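You operate a simulated robot arm through the tools that you are given. There is no shell and no other tool. Be economical: measure what you need, move in short steps, check, and stop when the job is done.

The job below is to be done with a simulated robot arm. You get a single attempt, and the scene is never put back.

## Task
Close machine 4's finished job: card onto its bin's ledge, count slider to the card's number, RESET, main switch off.
Fine: the card on the NOW RUNNING step; RESET once, before switching off.

The check looks at the end state, three seconds after you hand in, the way a careful person would. Anything else that was tipped, shoved, dropped, spilled or broken makes it a failure.

## Robot
A 7-joint arm with a two-finger parallel gripper, fixed in place. Base frame: the origin is at the foot of the arm, x ahead of it, y to its left, z up. Units: mm, rad, N and s.
With the tool pointing down near the work surface it reaches from about 240 to 680 mm from the base axis. Its first joint turns from -1.152 to 1.152 rad. Payload 2.4 kg.
Tool frame: the origin (TCP) lies between the finger pads and is the grasp point; the fingertips stand 30 mm ahead of it; z points along the fingers, y is the line along which they close. The gripper opens to 94 mm. The fingers are 28 mm wide and 10 mm thick; the gripper's body (50 by 96 mm) begins 55 mm behind the TCP.
Orientation is told as [roll, pitch, yaw] about the base's x, y, z axes, in that order, counted from this pose: with the fingers straight down and closing along the base's y, the tool's x points along the base's -x, its y along +y and its z along -z.

## Interface
- The arm moves only by the tool nudge_tool. Its argument "deltas" is text: rows parted by semicolons, each of 7 numbers parted by spaces: the shift along the base's x, y, z in mm, then the turn, a rotation vector about the base's x, y, z in rad, then the opening, from 0 (shut) to 1 (fully open). In form: tx ty tz rx ry rz gripper; .... A call has 1 to 10 rows; each row is the pose to reach, as a shift and turn from the pose commanded when the call began. A row lasts 0.2 s, in which the tool goes at most 50 mm and 0.15 rad; a call with a longer step from one row to the next is refused whole, and so is a gripper value outside its range. Where a pose cannot be reached the arm comes as near as it can. A force on the tool above 40 N (or 10 N above the force at the start of the call, whichever is more), or a blocked arm, ends the call early, and 0.2 s more pass. The fingers move at their own pace (about 153 mm/s each) and stop on an object; they squeeze with about 27 N. The grip force told is the motor's: it shows also when the fingers shut on nothing. Time passes only in rows, and 0.2 s behind the last, so rows that repeat a pose let the fingers close. The reply holds the time, the measured pose of the TCP, the force on the tool along the base axes, the opening and the grip force, in the units named above and with some noise.
- Cameras (640 x 400 px; columns grow to the right, rows downward): "scene" is fixed at [22.6, 475.2, 1448]; the picture's right is [-0.69, -0.73, 0.00], its down [-0.37, 0.35, -0.86] and it looks along [0.62, -0.59, -0.52] (base axes); focal length 292 px, centre (320, 200). "wrist" rides on the gripper at [76, 14, -103] in the tool frame; the picture's right is [-0.18, 0.98, 0.00], its down [-0.75, -0.14, -0.64] and it looks along [-0.63, -0.12, 0.77] (tool axes); focal length 243 px, centre (320, 200).
- camera(camera): a new picture of that camera. No time passes.
- measure_at(camera, pixels): for up to 12 pixels [column, row] of the newest picture of that camera ("zoom" is the newest enlarged one), the place [x, y, z] in the base frame of the surface seen there, good to about 2 mm, but the place of the scene camera against the robot may be out by one fixed shift of up to 25 mm in any direction. No time passes.
- inspect(camera, box): a new picture of the part [left, top, right, bottom] of that camera's present view, enlarged. No time passes.
- hand_in(): hands the job in; it is judged then, once.

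Work in short steps. Measure before you move; look again where a grasp or a placing could have gone wrong, and mend it. You have 80 turns and 34 pictures in all, those below and enlarged ones among them. Open the gripper and draw the arm clear of the work before you hand the job in, unless the task says otherwise; then end with one line.

The tools are called after "Emit:" as a command line: name --argument value ..., lists and objects as JSON in quotes. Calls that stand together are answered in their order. nudge_tool: Moves the arm, as the interface text tells. Its arguments: {"type":"object","properties":{"deltas":{"type":"string"}},"required":["deltas"]} The other tools are called the same way: camera (camera) takes a picture; measure_at (camera, pixels) gives the place of the surface under pixels of a picture; inspect (camera, box) takes an enlarged picture of a part of a camera's view; hand_in () hands the job in.

At the start:

```text
time_s: 0.0
ee_pos: [387.9, 193.2, 1243.2]
orientation: [-0.001, -0.001, 0.001]
ft_force: [0.3, -1.0, -0.6]
width: 94.0
finger_force: 0.1
```

scene: 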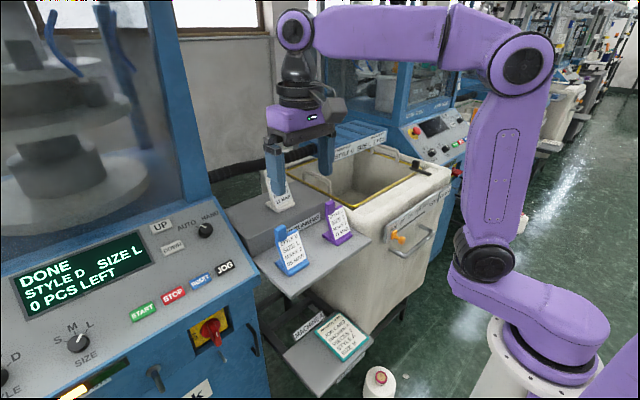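
wrist: 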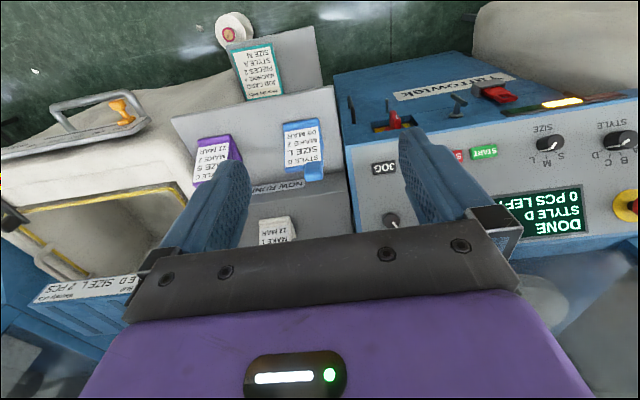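

The scene shows a knitting machine at left (DONE, STYLE D SIZE L), cards on a stepped table, and a bin. I enlarge the key parts to read the labels.

Emit:
inspect --camera "scene" --box '[220, 120, 460, 270]'

Emit:
inspect --camera "scene" --box '[0, 200, 280, 400]'

Emit:
inspect --camera "wrist" --box '[160, 0, 350, 250]'

Emit:
inspect --camera "wrist" --box '[340, 50, 640, 250]'

```text
2.67 times, centred on (340, 195) of scene
```

zoom: 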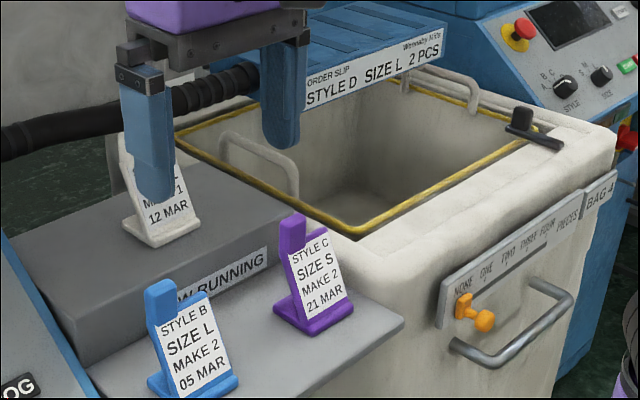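

```text
2.00 times, centred on (140, 300) of scene
```

zoom: 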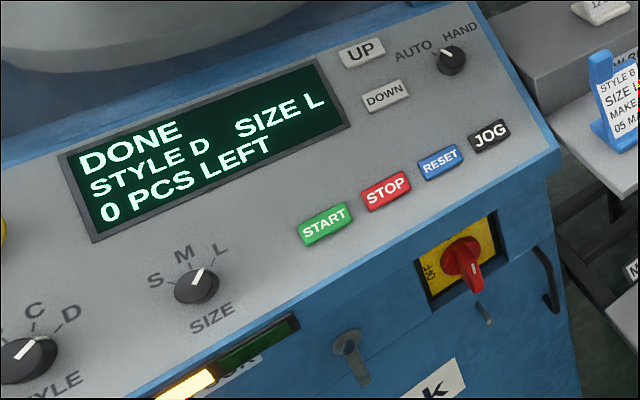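

```text
1.60 times, centred on (255, 125) of wrist
```

zoom: 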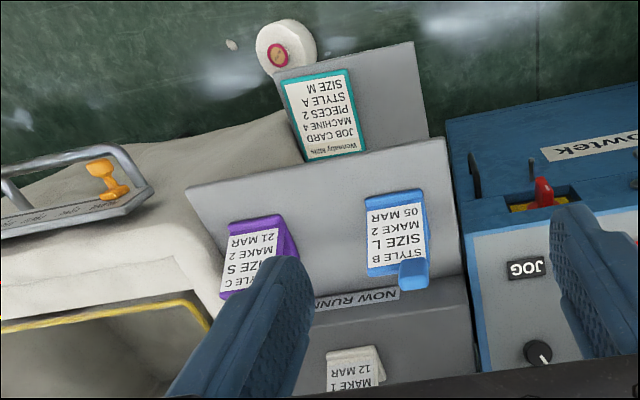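

```text
2.00 times, centred on (490, 150) of wrist
```

zoom: 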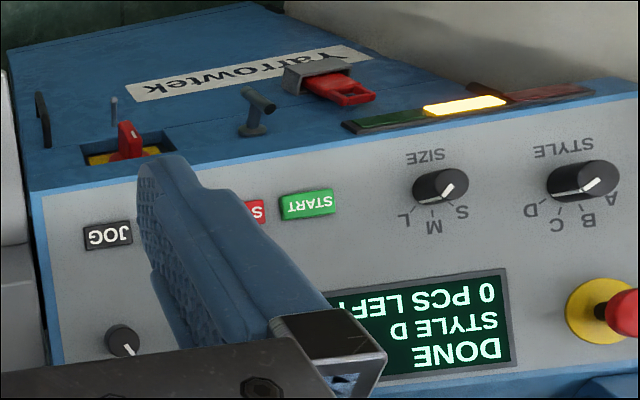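

The white card stands on the NOW RUNNING step; a finger hides its text. I check the shelf label below and the second machine's labels.

Emit:
inspect --camera "scene" --box '[270, 290, 400, 400]'

Emit:
inspect --camera "scene" --box '[310, 60, 490, 190]'

Emit:
nudge_tool --deltas "-40 0 0 0 0 0 1; -80 0 0 0 0 0 1; -80 0 40 0 0 0 1; -80 0 60 0 0 0 1"

```text
3.64 times, centred on (335, 345) of scene
```

zoom: 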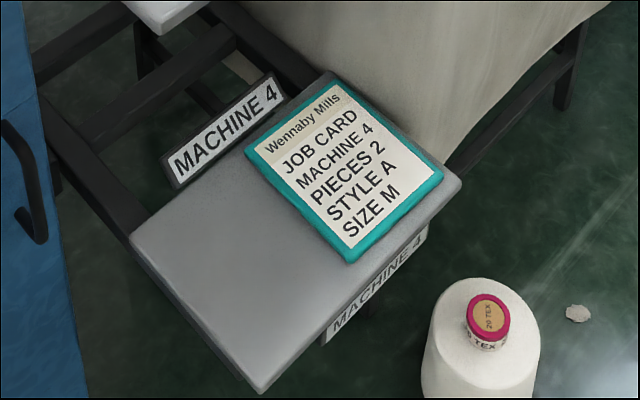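

```text
3.08 times, centred on (400, 125) of scene
```

zoom: 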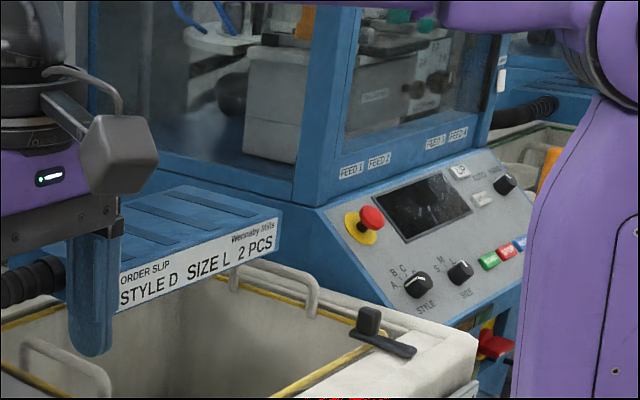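

```text
time_s: 1.0
ee_pos: [308.5, 194.3, 1304.1]
orientation: [0.0, 0.0, 0.0]
ft_force: [0.4, 0.0, -0.6]
width: 94.0
finger_force: 0.0
```

The arm has moved back; now I look at the white card and the bin again.

Emit:
camera --camera "wrist"

Emit:
inspect --camera "scene" --box '[230, 130, 470, 280]'

```text
25 pictures are left
```

wrist: 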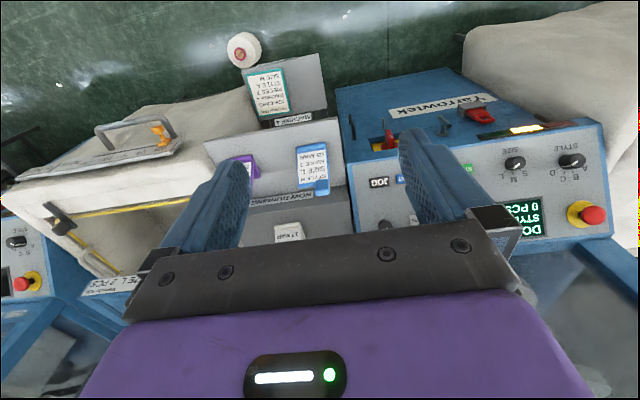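

```text
2.67 times, centred on (350, 205) of scene
```

zoom: 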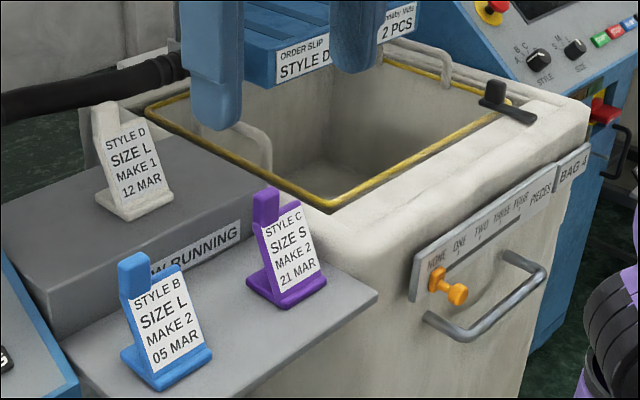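

The white card reads STYLE D / SIZE L / MAKE 1 / 12 MAR, matching the display. So the slider goes to ONE. I measure the card, bin rim and slider in both views.

Emit:
measure_at --camera "zoom" --pixels '[[103, 106], [140, 165], [134, 215], [172, 196], [400, 205], [470, 165], [495, 90], [520, 112], [457, 293], [437, 285], [440, 262], [555, 140]]'

Emit:
measure_at --camera "wrist" --pixels '[[288, 230], [275, 240], [301, 240], [160, 133], [60, 218], [63, 225], [160, 190], [388, 142], [378, 183], [323, 186], [240, 165], [398, 180]]'

Emit:
inspect --camera "wrist" --box '[0, 80, 250, 300]'

```text
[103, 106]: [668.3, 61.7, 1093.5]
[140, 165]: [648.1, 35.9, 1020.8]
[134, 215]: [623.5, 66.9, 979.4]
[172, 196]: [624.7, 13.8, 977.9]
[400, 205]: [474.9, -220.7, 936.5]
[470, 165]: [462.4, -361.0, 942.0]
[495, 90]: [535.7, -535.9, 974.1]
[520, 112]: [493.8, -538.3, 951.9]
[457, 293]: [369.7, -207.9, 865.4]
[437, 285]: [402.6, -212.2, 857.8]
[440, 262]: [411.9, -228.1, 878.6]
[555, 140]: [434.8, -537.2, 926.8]
```

```text
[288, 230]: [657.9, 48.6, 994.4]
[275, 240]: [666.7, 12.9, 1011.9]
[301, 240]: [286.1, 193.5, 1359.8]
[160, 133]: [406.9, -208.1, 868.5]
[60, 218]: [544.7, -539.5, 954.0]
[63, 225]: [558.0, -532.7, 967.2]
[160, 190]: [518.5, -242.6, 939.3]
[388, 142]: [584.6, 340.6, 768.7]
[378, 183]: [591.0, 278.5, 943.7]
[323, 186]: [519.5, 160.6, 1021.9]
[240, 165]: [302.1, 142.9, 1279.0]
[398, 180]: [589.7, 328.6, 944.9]
```

```text
1.82 times, centred on (125, 190) of wrist
```

zoom: 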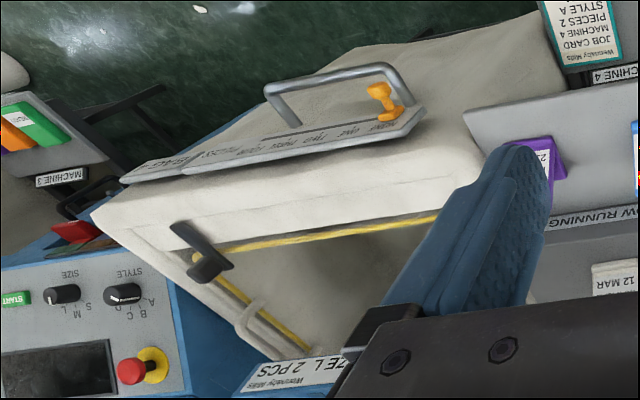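

The other machine is labelled MACHINE 3, so the left machine and the BAG 4 bin are ours. I swing over to the bin to look closely at its front rim and the slider.

Emit:
nudge_tool --deltas "0 -45 0 0 0 0 1; 0 -90 0 0 0 0 1; 0 -135 0 0 0 0 1; 0 -180 -10 0 0 0 1; 0 -225 -30 0 0 0 1; 0 -270 -50 0 0 0 1; 0 -315 -70 0 0 0 1; 0 -360 -90 0 0 0 1; 0 -405 -110 0 0 0 1; 0 -450 -120 0 0 0 1"

Emit:
camera --camera "wrist"

```text
time_s: 3.2
ee_pos: [306.9, -258.5, 1186.8]
orientation: [0.001, 0.0, 0.002]
ft_force: [0.4, -0.6, -0.4]
width: 94.0
finger_force: 0.1
```

```text
22 pictures are left
```

wrist: 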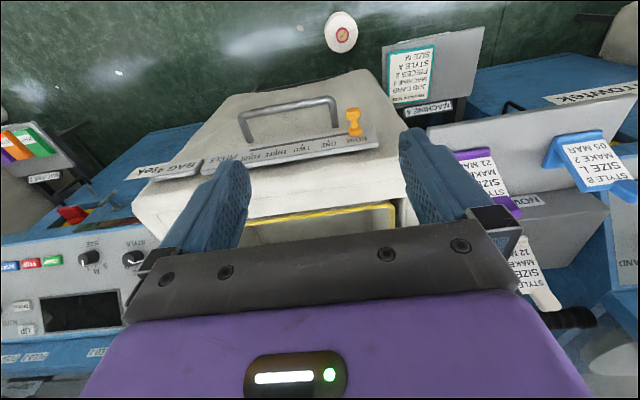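

The bin's rim and slider plate are in view (plate row ~150, rim row ~195). I enlarge this area and measure rim points, slider and knob.

Emit:
inspect --camera "wrist" --box '[120, 80, 420, 260]'

Emit:
measure_at --camera "wrist" --pixels '[[260, 190], [300, 200], [300, 175], [350, 160], [380, 170], [390, 195], [300, 214], [353, 112], [355, 131], [362, 143], [331, 148], [265, 158]]'

Emit:
measure_at --camera "zoom" --pixels '[[497, 70], [500, 110], [520, 137], [448, 143], [388, 150], [326, 157], [272, 165], [540, 148], [180, 205], [300, 190], [330, 270], [70, 280]]'

```text
2.13 times, centred on (270, 170) of wrist
```

zoom: 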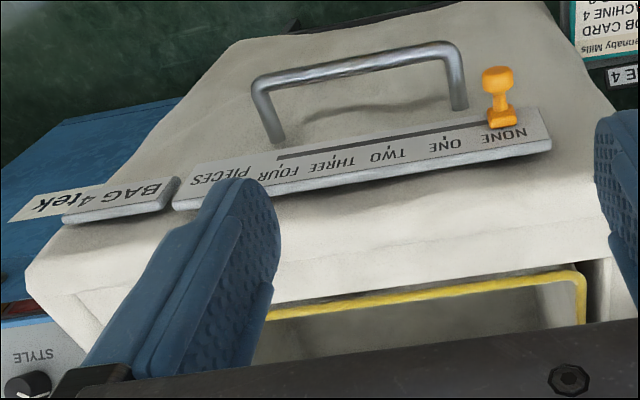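

```text
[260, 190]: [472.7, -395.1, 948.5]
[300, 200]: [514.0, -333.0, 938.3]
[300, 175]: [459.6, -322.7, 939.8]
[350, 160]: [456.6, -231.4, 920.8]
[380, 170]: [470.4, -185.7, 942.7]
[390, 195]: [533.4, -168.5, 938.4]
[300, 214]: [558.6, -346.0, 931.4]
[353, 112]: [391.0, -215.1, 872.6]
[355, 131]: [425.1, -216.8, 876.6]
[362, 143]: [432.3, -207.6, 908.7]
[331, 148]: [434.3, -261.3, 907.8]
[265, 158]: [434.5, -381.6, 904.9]
```

```text
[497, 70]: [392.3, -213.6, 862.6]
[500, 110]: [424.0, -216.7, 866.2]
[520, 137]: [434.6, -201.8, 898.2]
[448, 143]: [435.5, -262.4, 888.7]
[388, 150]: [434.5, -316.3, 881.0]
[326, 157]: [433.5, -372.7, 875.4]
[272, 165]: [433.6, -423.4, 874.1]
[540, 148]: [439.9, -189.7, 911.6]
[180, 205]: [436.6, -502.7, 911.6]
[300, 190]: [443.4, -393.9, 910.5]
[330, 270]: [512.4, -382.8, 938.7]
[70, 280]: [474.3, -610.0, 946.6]
```

Labels lie at NONE y≈-207, ONE ≈-262, TWO ≈-316 (pitch ~54). I still need to identify the "ledge", so I take the scene view now that the gripper is away.

Emit:
inspect --camera "scene" --box '[240, 90, 460, 230]'

```text
2.86 times, centred on (350, 160) of scene
```

zoom: 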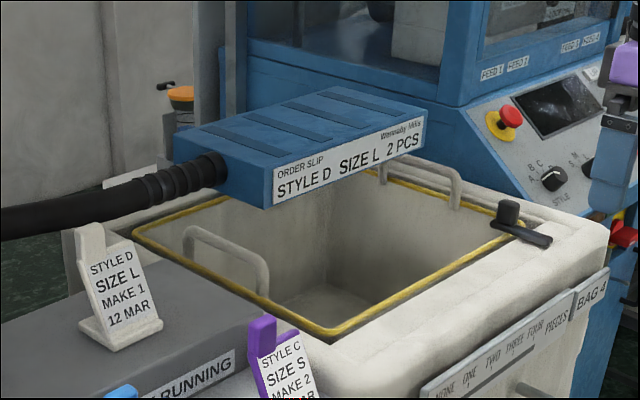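

The blue ribbed box is the hose-fed delivery duct, so the ledge is the bin's wide flat front rim (x≈445–530, z≈940). Next I fly over to see the white card close up.

Emit:
nudge_tool --deltas "10 32 20 0 0 0 1; 25 64 40 0 0 0 1; 45 96 50 0 0 0 1; 70 128 50 0 0 0 1; 100 160 50 0 0 0 1; 130 192 50 0 0 0 1; 160 224 40 0 0 0 1; 190 256 30 0 0 0 1; 215 285 20 0 0 0 1; 233 300 10 0 0 0 1"

Emit:
camera --camera "wrist"

```text
time_s: 5.4
ee_pos: [542.4, 45.0, 1193.6]
orientation: [0.0, 0.0, 0.0]
ft_force: [0.0, -0.1, -0.7]
width: 93.8
finger_force: 0.1
```

```text
19 pictures are left
```

wrist: 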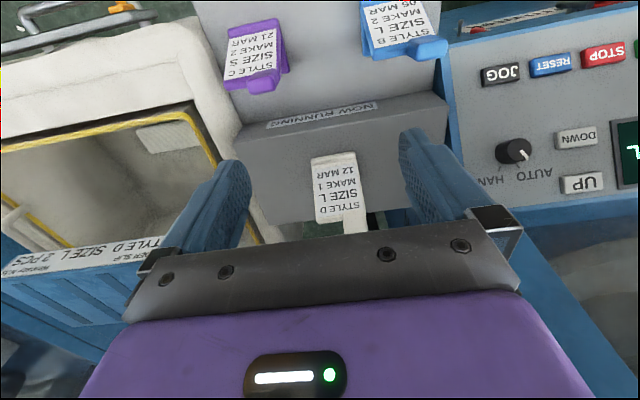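

The white card is at (336,190), its tab at (355,220); RESET at (551,65). I measure these.

Emit:
measure_at --camera "wrist" --pixels '[[335, 156], [312, 160], [357, 156], [335, 165], [316, 222], [345, 226], [365, 226], [355, 232], [300, 175], [551, 65], [532, 72], [571, 62]]'

Emit:
inspect --camera "wrist" --box '[280, 130, 400, 240]'

```text
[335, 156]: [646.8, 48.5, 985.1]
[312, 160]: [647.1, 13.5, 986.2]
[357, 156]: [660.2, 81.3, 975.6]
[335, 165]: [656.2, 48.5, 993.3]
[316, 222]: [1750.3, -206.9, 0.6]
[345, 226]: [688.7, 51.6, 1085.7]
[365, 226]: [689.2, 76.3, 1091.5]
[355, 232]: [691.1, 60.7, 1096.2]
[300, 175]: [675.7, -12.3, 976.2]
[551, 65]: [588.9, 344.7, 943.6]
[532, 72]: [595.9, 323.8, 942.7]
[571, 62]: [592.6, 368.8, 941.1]
```

```text
3.64 times, centred on (340, 185) of wrist
```

zoom: 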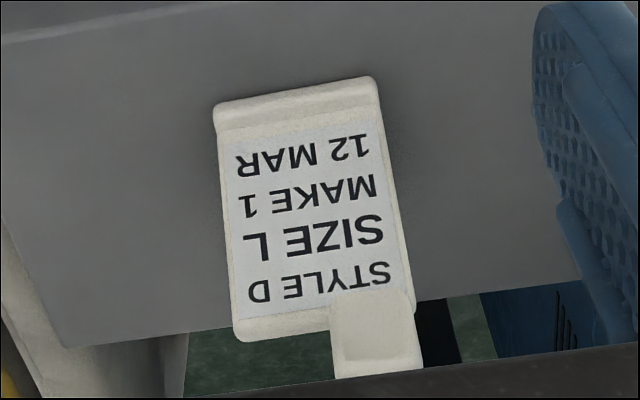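

I measure the card outline finely from the enlarged view (tab edges near (333,345)/(420,345), panel edges, panel top).

Emit:
measure_at --camera "zoom" --pixels '[[218, 110], [375, 85], [226, 200], [395, 180], [236, 325], [408, 270], [280, 328], [336, 345], [375, 315], [375, 345], [416, 345], [375, 368]]'

```text
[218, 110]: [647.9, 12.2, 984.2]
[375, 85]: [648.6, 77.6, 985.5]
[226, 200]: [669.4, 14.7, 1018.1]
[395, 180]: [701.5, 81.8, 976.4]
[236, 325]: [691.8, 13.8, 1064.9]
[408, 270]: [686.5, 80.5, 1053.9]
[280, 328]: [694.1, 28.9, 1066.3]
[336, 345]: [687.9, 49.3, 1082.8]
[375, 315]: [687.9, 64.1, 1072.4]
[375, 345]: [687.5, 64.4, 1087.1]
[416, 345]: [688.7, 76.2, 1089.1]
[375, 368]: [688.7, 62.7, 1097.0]
```

Card: base y 12–78, x≥647, base top z≈985; tab y 49–77, front x≈688, z 1068–1100. I'll pinch the tab across y with the tool tilted forward 0.4 rad; first I check the hose behind it and hover above.

Emit:
measure_at --camera "scene" --pixels '[[262, 164], [240, 170], [299, 153], [225, 176], [290, 175]]'

Emit:
nudge_tool --deltas "40 5 0 0 -0.13 0 1; 80 10 -5 0 -0.26 0 1; 115 17 -10 0 -0.4 0 1; 135 19 -20 0 -0.4 0 1; 147 19 -30 0 -0.4 0 1"

Emit:
camera --camera "wrist"

```text
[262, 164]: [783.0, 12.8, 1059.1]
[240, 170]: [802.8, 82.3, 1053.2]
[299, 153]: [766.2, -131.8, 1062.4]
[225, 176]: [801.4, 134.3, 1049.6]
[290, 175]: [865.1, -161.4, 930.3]
```

```text
time_s: 6.6
ee_pos: [688.1, 63.3, 1163.7]
orientation: [0.0, -0.401, -0.001]
ft_force: [0.3, -0.7, -0.3]
width: 94.0
finger_force: 0.0
```

```text
17 pictures are left
```

wrist: 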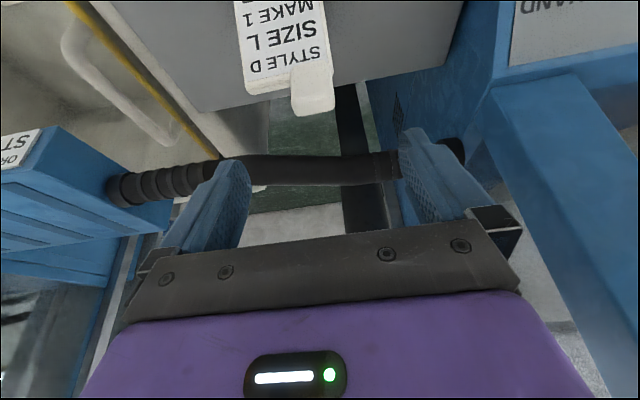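

The pose is reached and the hose is ~100 mm beyond. The tab's top shows at (313,103); I measure it from here.

Emit:
measure_at --camera "wrist" --pixels '[[293, 100], [312, 98], [332, 97], [312, 112], [265, 90], [312, 82], [300, 113], [325, 110]]'

```text
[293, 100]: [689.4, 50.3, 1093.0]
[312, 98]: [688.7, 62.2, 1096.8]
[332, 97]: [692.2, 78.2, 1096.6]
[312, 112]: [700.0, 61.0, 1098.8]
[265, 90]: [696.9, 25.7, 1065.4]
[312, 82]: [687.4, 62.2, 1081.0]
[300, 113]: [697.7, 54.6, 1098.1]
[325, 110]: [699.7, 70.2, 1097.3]
```

Tab spans x 688–702, y 50–78, top 1098. I descend 60 mm and close on it.

Emit:
nudge_tool --deltas "-2 2 -25 0 0 0 1; -2 2 -45 0 0 0 1; -2 2 -60 0 0 0 1; -2 2 -60 0 0 0 0.5; -2 2 -60 0 0 0 0.2; -2 2 -60 0 0 0 0.2; -2 2 -60 0 0 0 0.2"

```text
time_s: 8.2
ee_pos: [685.9, 64.7, 1103.5]
orientation: [0.0, -0.4, -0.001]
ft_force: [0.0, -0.4, 0.5]
width: 29.0
finger_force: 27.0
```

Held (29 mm, 27 N). I lift straight up and draw back toward the robot, then look.

Emit:
nudge_tool --deltas "0 0 15 0 0 0 0.1; 0 0 35 0 0 0 0.1; 0 0 70 0 0 0 0.1; 0 0 105 0 0 0 0.1; -20 0 125 0 0 0 0.1; -55 0 130 0 0 0 0.1; -95 0 130 0 0 0 0.1; -135 0 130 0 0 0 0.1; -165 0 130 0 0 0 0.1; -177 0 130 0 0 0 0.1"

Emit:
inspect --camera "scene" --box '[200, 60, 480, 260]'

```text
time_s: 10.4
ee_pos: [509.2, 62.4, 1233.6]
orientation: [0.0, -0.4, 0.0]
ft_force: [-0.7, 0.0, -0.9]
width: 9.3
finger_force: 0.1
```

```text
2.00 times, centred on (340, 160) of scene
```

zoom: 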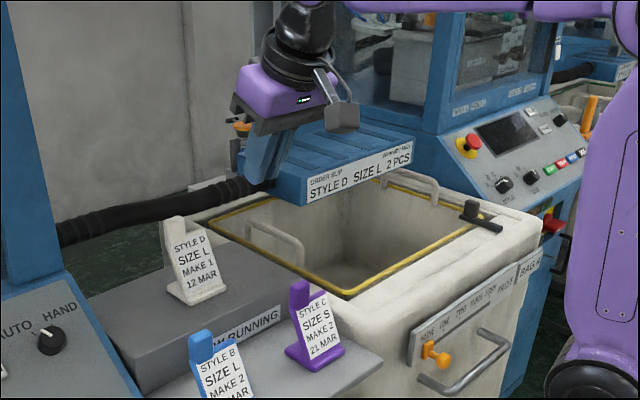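

The card slipped out on the lift and is still on its step at (195,265 in the zoom). I take a new wrist look to see whether it moved, and measure the clearance at its sides for a pinch across the whole card width.

Emit:
nudge_tool --deltas "5 0 -10 0 0.1 0 1; 10 0 -20 0 0.1 0 1; 10 -15 -20 0 0.1 0 1; 10 -15 -20 0 0.1 0 1"

Emit:
inspect --camera "wrist" --box '[210, 60, 530, 240]'

```text
time_s: 11.4
ee_pos: [518.6, 48.7, 1214.0]
orientation: [-0.001, -0.301, 0.001]
ft_force: [0.6, -0.4, -0.4]
width: 93.9
finger_force: 0.0
```

```text
2.00 times, centred on (370, 150) of wrist
```

zoom: 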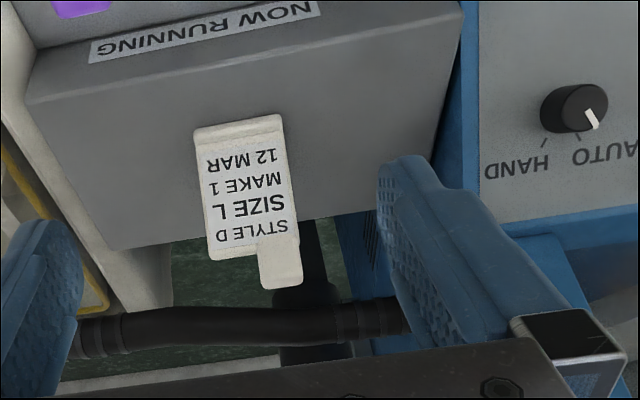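

Emit:
measure_at --camera "zoom" --pixels '[[198, 132], [278, 120], [204, 190], [288, 180], [212, 250], [250, 250], [280, 270], [280, 283], [345, 140], [365, 250], [440, 120], [470, 130]]'

```text
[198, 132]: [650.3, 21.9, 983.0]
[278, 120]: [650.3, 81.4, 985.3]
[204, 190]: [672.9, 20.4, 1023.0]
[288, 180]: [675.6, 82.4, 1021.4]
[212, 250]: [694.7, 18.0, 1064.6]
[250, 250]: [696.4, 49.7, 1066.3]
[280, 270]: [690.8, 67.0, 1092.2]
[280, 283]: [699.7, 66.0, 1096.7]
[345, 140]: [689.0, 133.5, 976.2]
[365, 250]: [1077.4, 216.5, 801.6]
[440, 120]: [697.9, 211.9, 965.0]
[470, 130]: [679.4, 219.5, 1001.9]
```

The card shifted only slightly: now y≈18–82, centre 50, and its sides are free (machine wall at y≈212). I go in along a 0.5 rad tilted axis and pinch the card across its full width around z≈1032.

Emit:
nudge_tool --deltas "35 0 -25 0 -0.1 0 1; 70 0 -50 0 -0.2 0 1; 100 1 -75 0 -0.2 0 1; 119 1 -102 0 -0.2 0 1; 133 1 -128 0 -0.2 0 1; 147 1 -154 0 -0.2 0 1; 162 1 -181 0 -0.2 0 1; 162 1 -181 0 -0.2 0 1"

Emit:
camera --camera "wrist"

```text
time_s: 13.2
ee_pos: [681.8, 49.9, 1033.2]
orientation: [0.0, -0.5, -0.001]
ft_force: [-0.9, 0.0, -0.3]
width: 94.1
finger_force: 0.0
```

```text
14 pictures are left
```

wrist: 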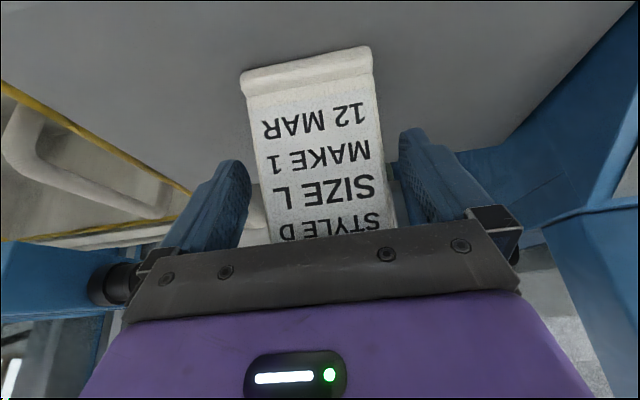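

The card sits between the fingers (edges at cols 250–390). I close and lift 8 mm slowly to test the hold.

Emit:
nudge_tool --deltas "0 0 0 0 0 0 0.6; 0 0 0 0 0 0 0.2; 0 0 0 0 0 0 0; 0 0 0 0 0 0 0; 0 0 2 0 0 0 0; 0 0 5 0 0 0 0; 0 0 8 0 0 0 0"

```text
time_s: 14.8
ee_pos: [682.3, 50.0, 1041.6]
orientation: [0.0, -0.501, 0.0]
ft_force: [0.7, 0.2, -0.1]
width: 71.3
finger_force: 27.1
```

Grip at 71.3 mm with 27 N. I lift further slowly, then look.

Emit:
nudge_tool --deltas "0 0 4 0 0 0 0; 0 0 8 0 0 0 0; 0 0 12 0 0 0 0; 0 0 18 0 0 0 0; 0 0 25 0 0 0 0"

Emit:
inspect --camera "wrist" --box '[160, 0, 480, 250]'

```text
time_s: 16.0
ee_pos: [680.4, 50.6, 1066.5]
orientation: [0.0, -0.501, -0.001]
ft_force: [0.2, 0.4, -0.2]
width: 71.3
finger_force: 27.4
```

```text
1.60 times, centred on (320, 125) of wrist
```

zoom: 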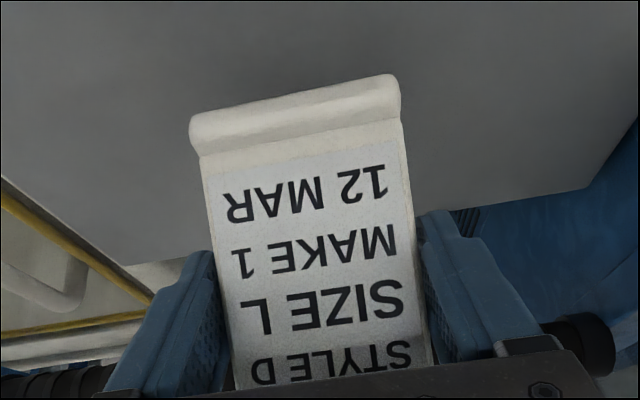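

The card is lifted and held. I measure its base relative to the tool for the placing height.

Emit:
measure_at --camera "zoom" --pixels '[[195, 122], [300, 95], [392, 84], [195, 145], [300, 120], [395, 110], [300, 140], [300, 60]]'

```text
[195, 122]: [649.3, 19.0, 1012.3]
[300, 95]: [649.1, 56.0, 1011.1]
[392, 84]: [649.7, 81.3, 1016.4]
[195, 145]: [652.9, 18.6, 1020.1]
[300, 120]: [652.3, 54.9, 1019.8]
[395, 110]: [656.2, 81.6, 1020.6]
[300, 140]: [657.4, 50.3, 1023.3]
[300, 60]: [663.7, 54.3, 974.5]
```

Base bottom is ~57 mm below the TCP and its front edge 32 mm nearer. I raise it, draw back to x≈506, then carry it toward the bin.

Emit:
nudge_tool --deltas "0 0 30 0 0 0 0; 0 0 65 0 0 0 0; -10 0 100 0 0 0 0; -40 0 115 0 0 0 0; -75 0 115 0 0 0 0; -110 0 115 0 0 0 0; -145 0 115 0 0 0 0; -175 -10 115 0 0 0 0; -175 -45 115 0 0 0 0; -175 -85 115 0 0 0 0"

Emit:
nudge_tool --deltas "0 -35 0 0 0 0 0; 0 -70 0 0 0 0 0; 0 -105 0 0 0 0 0; 0 -140 0 0 0 0 0; 0 -175 0 0 0 0 0; 0 -210 0 0 0 0 0; 0 -245 0 0 0 0 0; 0 -275 0 0 0 0 0; 0 -295 -25 0 0 0 0; 0 -295 -60 0 0 0 0"

Emit:
camera --camera "wrist"

```text
time_s: 18.2
ee_pos: [506.2, -34.4, 1181.8]
orientation: [-0.002, -0.497, 0.0]
ft_force: [-0.5, -0.2, -1.1]
width: 71.6
finger_force: 28.1
```

```text
time_s: 20.4
ee_pos: [505.0, -329.7, 1120.8]
orientation: [0.0, -0.5, 0.0]
ft_force: [0.4, -0.8, -0.8]
width: 71.5
finger_force: 26.8
```

```text
12 pictures are left
```

wrist: 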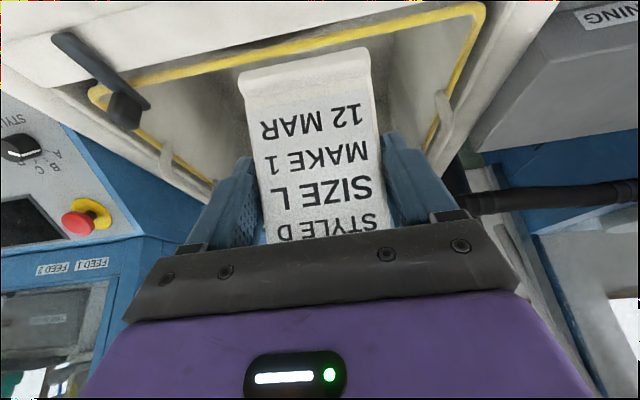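

The card is still held, above the bin rim. I measure the rim's flat and the yellow frame, plus the card base, to place it well.

Emit:
measure_at --camera "wrist" --pixels '[[180, 5], [250, 5], [180, 40], [250, 30], [340, 10], [200, 62], [200, 72], [300, 48], [245, 88], [365, 68], [420, 22], [60, 40]]'

```text
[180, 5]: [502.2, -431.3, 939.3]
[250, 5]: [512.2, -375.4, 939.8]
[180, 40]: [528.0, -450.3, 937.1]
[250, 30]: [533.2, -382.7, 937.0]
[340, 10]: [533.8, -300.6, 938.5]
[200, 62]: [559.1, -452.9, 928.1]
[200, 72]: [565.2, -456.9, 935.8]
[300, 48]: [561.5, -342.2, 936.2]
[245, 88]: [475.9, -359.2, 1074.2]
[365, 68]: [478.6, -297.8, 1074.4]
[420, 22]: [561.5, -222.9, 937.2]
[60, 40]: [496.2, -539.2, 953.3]
```

The rim is flat at z≈939 from x≈460 to 555, and the card's base front is at x≈476: good. I lower 116 mm, then creep.

Emit:
nudge_tool --deltas "0 0 -30 0 0 0 0; 0 0 -60 0 0 0 0; 0 0 -85 0 0 0 0; 0 0 -105 0 0 0 0; 0 0 -114 0 0 0 0; 0 0 -118 0 0 0 0; 0 0 -120 0 0 0 0"

Emit:
nudge_tool --deltas "0 0 -1.5 0 0 0 0; 0 0 -3 0 0 0 0"

```text
time_s: 22.0
ee_pos: [505.4, -330.2, 1002.1]
orientation: [0.0, -0.5, 0.0]
ft_force: [-0.1, 0.2, 0.1]
width: 71.3
finger_force: 27.2
```

```text
time_s: 22.6
ee_pos: [505.7, -328.8, 998.3]
orientation: [0.0, -0.501, -0.002]
ft_force: [0.5, -0.2, -0.3]
width: 71.6
finger_force: 27.6
```

No contact yet at TCP z≈998; I creep on in small steps.

Emit:
nudge_tool --deltas "0 0 -1 0 0 0 0; 0 0 -2 0 0 0 0"

Emit:
nudge_tool --deltas "0 0 -1 0 0 0 0"

Emit:
inspect --camera "scene" --box '[330, 120, 470, 220]'

```text
time_s: 23.2
ee_pos: [506.3, -329.9, 997.0]
orientation: [-0.003, -0.5, 0.0]
ft_force: [-2.2, 1.3, 4.4]
width: 71.1
finger_force: 26.9
```

```text
time_s: 23.6
ee_pos: [506.0, -330.5, 996.9]
orientation: [-0.001, -0.502, 0.001]
ft_force: [-6.2, 3.5, 17.6]
width: 71.3
finger_force: 27.1
```

```text
4.00 times, centred on (400, 170) of scene
```

zoom: 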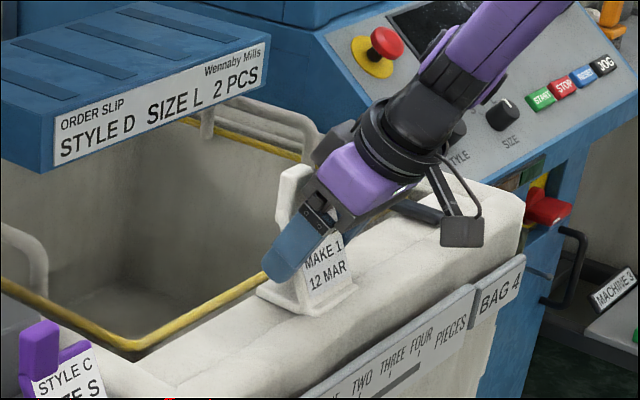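

Contact is felt (17.6 N up) and the card stands on the rim. I ease off 1 mm, open, and back out along the tool axis.

Emit:
nudge_tool --deltas "0 0 1 0 0 0 0; 0 0 1 0 0 0 0.85; 0 0 1 0 0 0 1; 0 0 1 0 0 0 1; -10 0 19 0 0 0 1; -24 0 45 0 0 0 1; -43 0 80 0 0 0 1; -60 0 115 0 0 0 1; -80 0 150 0 0 0 1"

Emit:
camera --camera "wrist"

```text
time_s: 25.6
ee_pos: [425.4, -328.7, 1145.6]
orientation: [0.0, -0.498, 0.001]
ft_force: [-0.6, -0.7, 0.1]
width: 94.1
finger_force: 0.2
```

```text
10 pictures are left
```

wrist: 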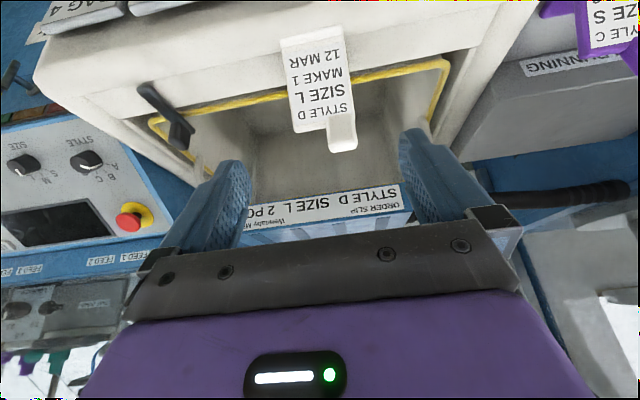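

The card stands on the rim, released. Now I move to view the slider knob and the bar handle beneath it.

Emit:
nudge_tool --deltas "-38 20 0 0 0.13 0 1; -76 42 -10 0 0.26 0 1; -112 70 -28 0 0.39 0 1; -142 95 -55 0 0.5 0 1; -165 115 -88 0 0.5 0 1"

Emit:
camera --camera "wrist"

```text
time_s: 26.8
ee_pos: [260.1, -215.4, 1056.2]
orientation: [-0.001, 0.002, 0.001]
ft_force: [-0.1, -0.4, 0.1]
width: 93.9
finger_force: 0.0
```

```text
9 pictures are left
```

wrist: 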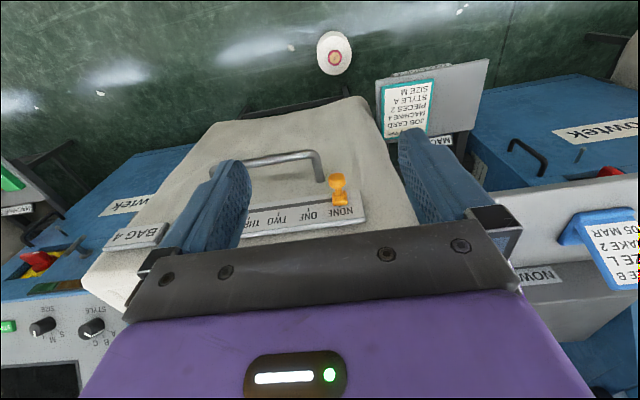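

Knob at (338,188), handle's right end at (320,165), labels NONE (343,212), ONE (310,216), TWO (278,217). I measure them.

Emit:
measure_at --camera "wrist" --pixels '[[337, 175], [331, 180], [345, 181], [338, 190], [341, 200], [345, 212], [311, 216], [279, 219], [316, 153], [321, 178], [285, 157], [328, 205]]'

Emit:
inspect --camera "wrist" --box '[240, 130, 380, 240]'

```text
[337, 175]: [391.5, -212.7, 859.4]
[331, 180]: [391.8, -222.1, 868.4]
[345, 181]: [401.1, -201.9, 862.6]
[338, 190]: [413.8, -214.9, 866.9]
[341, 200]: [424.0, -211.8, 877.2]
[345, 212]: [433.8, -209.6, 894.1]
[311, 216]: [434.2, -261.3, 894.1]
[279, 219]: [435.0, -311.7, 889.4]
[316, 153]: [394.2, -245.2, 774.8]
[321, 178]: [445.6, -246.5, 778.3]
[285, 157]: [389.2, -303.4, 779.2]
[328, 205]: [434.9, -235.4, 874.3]
```

```text
3.64 times, centred on (310, 185) of wrist
```

zoom: 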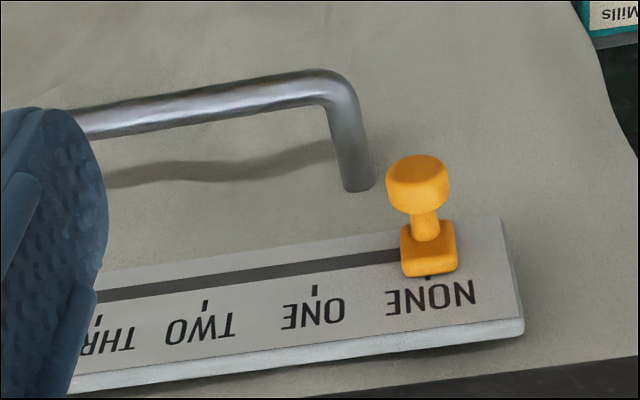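

Handle is at z≈778, well below. Ticks sit at (314,290) for ONE, (205,303) TWO, (427,278) NONE; I measure them and the carriage edges.

Emit:
measure_at --camera "zoom" --pixels '[[314, 290], [205, 303], [427, 278], [404, 265], [454, 260], [428, 250], [418, 165], [390, 185], [446, 180], [424, 225], [97, 320], [300, 262]]'

```text
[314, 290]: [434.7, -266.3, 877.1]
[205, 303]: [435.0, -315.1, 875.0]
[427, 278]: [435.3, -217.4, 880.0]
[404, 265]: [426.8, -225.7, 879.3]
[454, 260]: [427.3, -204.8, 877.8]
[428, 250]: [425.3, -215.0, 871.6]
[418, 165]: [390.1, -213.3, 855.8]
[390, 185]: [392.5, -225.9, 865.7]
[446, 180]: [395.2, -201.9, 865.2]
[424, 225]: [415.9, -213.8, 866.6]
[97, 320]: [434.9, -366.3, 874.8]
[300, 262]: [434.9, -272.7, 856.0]
```

Tick spacing is ~49.5 mm and ONE is at y≈-266; the knob is at y≈-214.5, head x 388–403, z≈862. I descend over the knob with half-open fingers.

Emit:
nudge_tool --deltas "45 0 -5 0 0 0 0.5; 90 0 -15 0 0 0 0.5; 125 0 -35 0 0 0 0.5; 135 0 -75 0 0 0 0.5; 135 0 -110 0 0 0 0.5; 135 0 -140 0 0 0 0.5; 135 0 -160 0 0 0 0.5; 135 0 -174 0 0 0 0.5; 135 0 -178 0 0 0 0.5"

Emit:
nudge_tool --deltas "0 0 0 0 0 0 0.3; 0 0 0 0 0 0 0.1; 0 0 0 0 0 0 0.1; 0 0 0 0 0 0 0.1"

```text
time_s: 28.8
ee_pos: [396.3, -214.3, 880.0]
orientation: [0.0, 0.0, -0.001]
ft_force: [-0.3, 0.1, -0.1]
width: 47.1
finger_force: 0.0
```

```text
time_s: 29.8
ee_pos: [396.2, -214.8, 879.0]
orientation: [0.001, 0.001, -0.001]
ft_force: [2.1, -1.6, -5.8]
width: 24.8
finger_force: 45.2
```

Gripped at 24.8 mm. I slide 51 mm toward -y in small steps.

Emit:
nudge_tool --deltas "0 -7 0 0 0 0 0.1; 0 -15 0 0 0 0 0.1; 0 -23 0 0 0 0 0.1; 0 -31 0 0 0 0 0.1; 0 -39 0 0 0 0 0.1; 0 -46 0 0 0 0 0.1; 0 -51 0 0 0 0 0.1; 0 -51 0 0 0 0 0.1"

```text
time_s: 31.0
ee_pos: [396.0, -249.4, 879.2]
orientation: [0.002, 0.001, 0.002]
ft_force: [1.9, -0.2, -7.2]
width: 24.8
finger_force: 45.0
stopped in row 5: the force on the tool passed its limit (the readings are from after the stop); the commanded pose is now the measured one
```

It stopped at y≈-249 on the force limit (slider friction). I continue slower for the remaining 16.5 mm.

Emit:
nudge_tool --deltas "0 -2 0 0 0 0 0.1; 0 -4 0 0 0 0 0.1; 0 -6 0 0 0 0 0.1; 0 -8 0 0 0 0 0.1; 0 -10 0 0 0 0 0.1; 0 -12 0 0 0 0 0.1; 0 -14 0 0 0 0 0.1; 0 -16 0 0 0 0 0.1; 0 -16.5 0 0 0 0 0.1"

```text
time_s: 33.0
ee_pos: [395.7, -266.9, 879.5]
orientation: [0.003, 0.005, -0.001]
ft_force: [3.3, 3.2, -14.2]
width: 24.7
finger_force: 45.3
```

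At y≈-266.5. I release, rise, back off to the earlier viewpoint and check.

Emit:
nudge_tool --deltas "0 0 0 0 0 0 0.45; 0 0 0 0 0 0 0.5; 0 0 20 0 0 0 0.5; 0 0 60 0 0 0 0.5; 0 0 105 0 0 0 0.5; 0 0 145 0 0 0 0.5; -40 0 170 0 0 0 0.8; -85 15 176 0 0 0 1; -130 30 178 0 0 0 1"

Emit:
inspect --camera "wrist" --box '[210, 120, 390, 240]'

```text
time_s: 35.0
ee_pos: [265.8, -237.7, 1056.3]
orientation: [0.001, 0.004, 0.003]
ft_force: [-0.6, -0.1, 0.3]
width: 94.1
finger_force: 0.0
```

```text
3.33 times, centred on (300, 180) of wrist
```

zoom: 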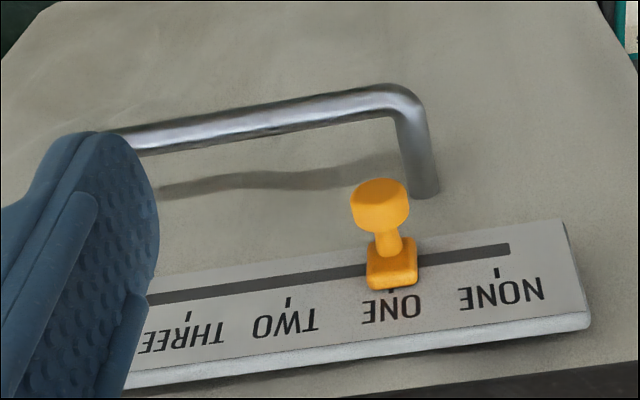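

The slider's tick is under ONE. Next I fly to the machine 4 panel to view RESET and the main switch.

Emit:
nudge_tool --deltas "0 30 30 0 0 0 1; 0 65 60 0 0 0 1; 0 105 85 0 0 0 1; 0 150 90 0 0 0 1; 0 195 90 0 0 0 1; 0 240 90 0 0 0 1; 0 285 90 0 0 0 1; 10 325 90 0 0 0 1; 20 365 90 0 0 0 1; 30 405 90 0 0 0 1"

Emit:
nudge_tool --deltas "20 35 0 0 0 0 1; 40 70 0 0 0 0 0.7; 60 105 -5 0 0 0 0.4; 80 135 -10 0 0 0 0.2; 100 160 -15 0 0 0 0; 120 180 -20 0 0 0 0; 130 190 -25 0 0 0 0"

Emit:
camera --camera "wrist"

```text
time_s: 37.2
ee_pos: [293.6, 168.8, 1146.6]
orientation: [0.003, 0.003, -0.001]
ft_force: [0.4, 0.1, 0.4]
width: 93.9
finger_force: 0.1
```

```text
time_s: 38.8
ee_pos: [426.3, 357.3, 1121.0]
orientation: [0.003, 0.003, 0.0]
ft_force: [0.1, -0.5, 0.5]
width: 0.0
finger_force: 27.2
```

```text
6 pictures are left
```

wrist: 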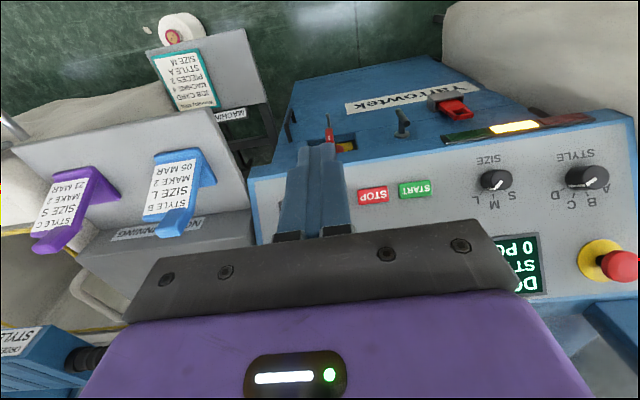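

The closed fingers hide RESET, but STOP (373,194) and the switch (330,132) are visible. I measure panel slope, STOP edges and the switch.

Emit:
measure_at --camera "wrist" --pixels '[[373, 194], [373, 187], [373, 201], [415, 189], [400, 170], [400, 215], [330, 118], [330, 135], [328, 142], [345, 146], [268, 195], [350, 140]]'

Emit:
inspect --camera "wrist" --box '[290, 90, 390, 160]'

```text
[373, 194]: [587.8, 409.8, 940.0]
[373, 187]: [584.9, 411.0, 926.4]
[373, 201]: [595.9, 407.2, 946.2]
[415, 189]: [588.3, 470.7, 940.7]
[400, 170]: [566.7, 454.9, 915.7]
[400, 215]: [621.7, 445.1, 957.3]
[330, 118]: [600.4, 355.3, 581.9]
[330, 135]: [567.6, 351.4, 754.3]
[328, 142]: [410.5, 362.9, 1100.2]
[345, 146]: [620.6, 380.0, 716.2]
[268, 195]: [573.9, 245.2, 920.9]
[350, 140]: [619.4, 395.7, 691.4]
```

```text
5.71 times, centred on (340, 125) of wrist
```

zoom: 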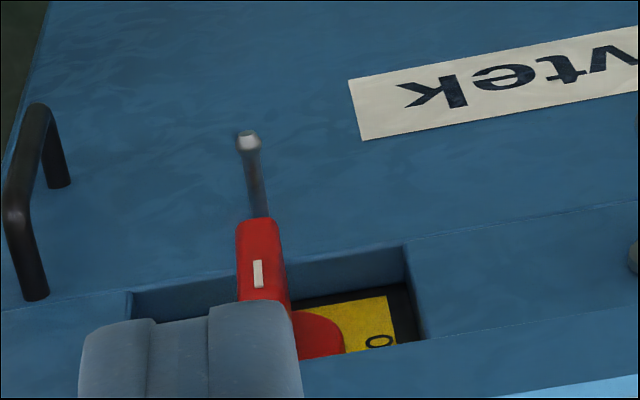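

Panel slope is ~37°, buttons are spaced ~63 mm and RESET's face is at about (589,346,942). I hover with closed fingers tilted 0.6 rad, tip 30 mm off the button.

Emit:
nudge_tool --deltas "20 -3 -5 0 -0.14 0 0; 45 -6 -20 0 -0.28 0 0; 70 -9 -45 0 -0.42 0 0; 95 -12 -75 0 -0.56 0 0; 115 -12 -105 0 -0.6 0 0; 128 -12 -128 0 -0.6 0 0; 128 -12 -128 0 -0.6 0 0"

Emit:
inspect --camera "scene" --box '[0, 200, 280, 400]'

```text
time_s: 40.4
ee_pos: [554.0, 344.1, 995.2]
orientation: [0.002, -0.599, 0.0]
ft_force: [0.0, 0.8, -0.2]
width: 0.3
finger_force: 26.7
```

```text
2.00 times, centred on (140, 300) of scene
```

zoom: 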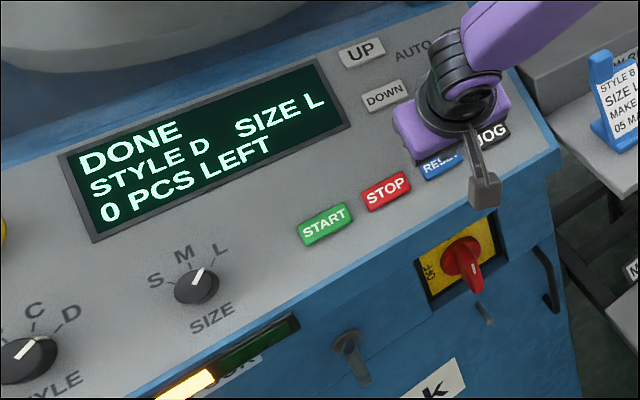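

Cross-check: I measure STOP and the visible part of RESET in the scene view.

Emit:
measure_at --camera "zoom" --pixels '[[386, 190], [386, 180], [386, 203], [422, 165], [428, 175], [325, 225], [470, 262], [474, 270], [462, 240], [430, 268], [490, 250], [455, 290]]'

```text
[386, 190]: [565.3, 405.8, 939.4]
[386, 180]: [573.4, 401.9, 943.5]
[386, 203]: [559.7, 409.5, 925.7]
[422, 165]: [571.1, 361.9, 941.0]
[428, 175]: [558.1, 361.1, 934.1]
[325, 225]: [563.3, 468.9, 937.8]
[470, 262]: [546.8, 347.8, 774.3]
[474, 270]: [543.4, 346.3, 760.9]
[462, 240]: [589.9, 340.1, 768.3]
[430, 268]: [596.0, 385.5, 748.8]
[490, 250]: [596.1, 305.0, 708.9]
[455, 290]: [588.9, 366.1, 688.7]
```

RESET is confirmed at y≈347 (tip at y≈345). I press along the panel normal in one motion, contact expected at ~33 mm, then retreat.

Emit:
nudge_tool --deltas "8.5 1 -12.4 0 0 0 0; 14.1 1 -20.6 0 0 0 0; 16.9 1 -24.8 0 0 0 0; 18.6 1 -27.2 0 0 0 0; 20 1 -29 0 0 0 0; 21 1 -30.5 0 0 0 0; 22 1 -32 0 0 0 0"

```text
time_s: 42.0
ee_pos: [574.7, 346.2, 962.8]
orientation: [0.001, -0.598, -0.001]
ft_force: [-4.3, -2.3, 7.4]
width: 0.1
finger_force: 26.6
```

Contact with ~8.5 N. I press 2 mm deeper in the same stroke and look at the display.

Emit:
nudge_tool --deltas "0.6 0 -0.8 0 0 0 0; 1.1 0 -1.6 0 0 0 0; 1.1 0 -1.6 0 0 0 0"

Emit:
inspect --camera "scene" --box '[0, 200, 280, 400]'

```text
time_s: 42.8
ee_pos: [574.9, 346.3, 961.9]
orientation: [0.004, -0.598, 0.001]
ft_force: [-5.8, -4.6, 16.2]
width: 0.0
finger_force: 26.7
```

```text
2.00 times, centred on (140, 300) of scene
```

zoom: 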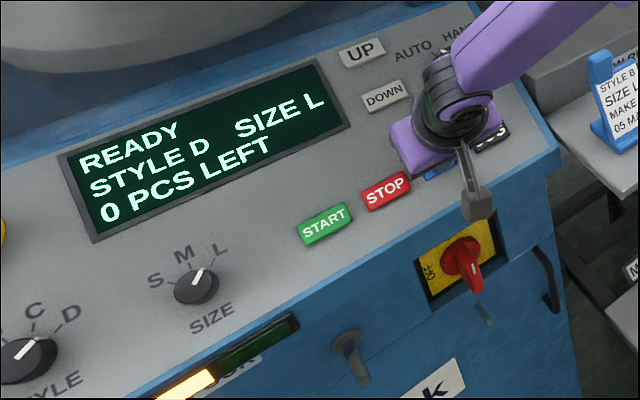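

The display now shows READY. I retreat along the normal and inspect the main switch closely.

Emit:
nudge_tool --deltas "-6 0 8 0 0 0 0; -17 0 25 0 0 0 0; -35 0 50 0 0 0 0; -60 0 80 0 0 0 0; -90 0 110 0 0 0 0; -130 0 130 0 0 0 0"

Emit:
inspect --camera "scene" --box '[180, 295, 260, 365]'

```text
time_s: 44.2
ee_pos: [445.6, 346.9, 1089.7]
orientation: [0.003, -0.597, 0.0]
ft_force: [0.8, 0.1, 0.7]
width: 0.0
finger_force: 26.8
```

```text
5.71 times, centred on (220, 330) of scene
```

zoom: 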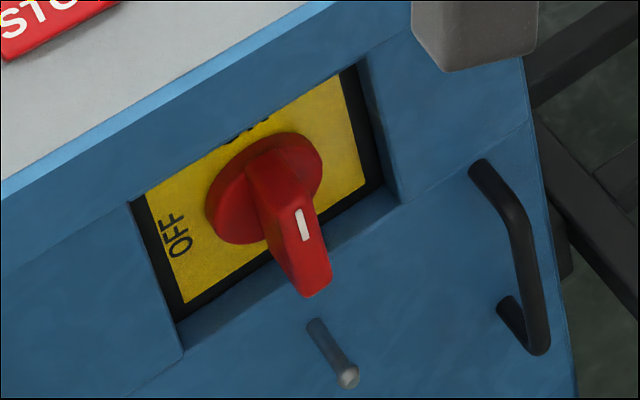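

OFF is at the left (+y) side and ON at the top; the red bar is the grip. I measure hub, bar, mark, plate and peg.

Emit:
measure_at --camera "zoom" --pixels '[[215, 210], [315, 155], [250, 150], [265, 165], [300, 185], [300, 210], [305, 240], [325, 270], [312, 290], [275, 225], [290, 280], [345, 375]]'

Emit:
measure_at --camera "zoom" --pixels '[[178, 235], [340, 100], [255, 127], [180, 290], [240, 235], [262, 190], [310, 210], [270, 170], [285, 250], [310, 330], [400, 330], [230, 345]]'

```text
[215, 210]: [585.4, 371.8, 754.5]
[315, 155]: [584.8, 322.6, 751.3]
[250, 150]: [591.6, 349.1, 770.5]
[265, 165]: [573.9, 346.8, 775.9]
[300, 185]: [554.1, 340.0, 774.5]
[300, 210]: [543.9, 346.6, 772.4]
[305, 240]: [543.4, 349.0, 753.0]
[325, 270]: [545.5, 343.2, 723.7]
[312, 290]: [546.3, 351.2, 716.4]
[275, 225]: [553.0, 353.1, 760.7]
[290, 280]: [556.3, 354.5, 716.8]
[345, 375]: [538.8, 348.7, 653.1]
```

```text
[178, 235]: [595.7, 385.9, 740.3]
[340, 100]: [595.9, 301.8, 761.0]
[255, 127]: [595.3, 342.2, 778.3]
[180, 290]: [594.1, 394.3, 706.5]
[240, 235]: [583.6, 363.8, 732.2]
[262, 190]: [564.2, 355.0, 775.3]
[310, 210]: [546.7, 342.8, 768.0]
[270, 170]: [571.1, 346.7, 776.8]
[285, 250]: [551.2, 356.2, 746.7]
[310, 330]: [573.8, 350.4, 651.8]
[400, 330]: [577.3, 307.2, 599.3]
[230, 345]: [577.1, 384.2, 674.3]
```

Hub axis ≈ (y 351, z 747), bar front x≈566, mark pointing up (ON). I'll push the bar's top toward +y/OFF with closed fingers; first I measure the console's front profile and neighbours from the last wrist picture.

Emit:
measure_at --camera "wrist" --pixels '[[400, 166], [400, 162], [400, 158], [400, 154], [400, 150], [400, 146], [400, 142], [290, 165], [290, 150], [190, 80], [245, 70], [205, 150]]'

```text
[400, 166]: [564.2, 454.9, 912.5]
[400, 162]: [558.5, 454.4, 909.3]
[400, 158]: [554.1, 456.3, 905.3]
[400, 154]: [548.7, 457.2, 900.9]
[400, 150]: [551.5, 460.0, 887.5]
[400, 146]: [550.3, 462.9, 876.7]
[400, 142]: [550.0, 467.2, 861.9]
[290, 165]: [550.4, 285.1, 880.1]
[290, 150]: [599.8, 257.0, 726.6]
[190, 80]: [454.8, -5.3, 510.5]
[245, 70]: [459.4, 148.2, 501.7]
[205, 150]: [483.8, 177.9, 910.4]
```

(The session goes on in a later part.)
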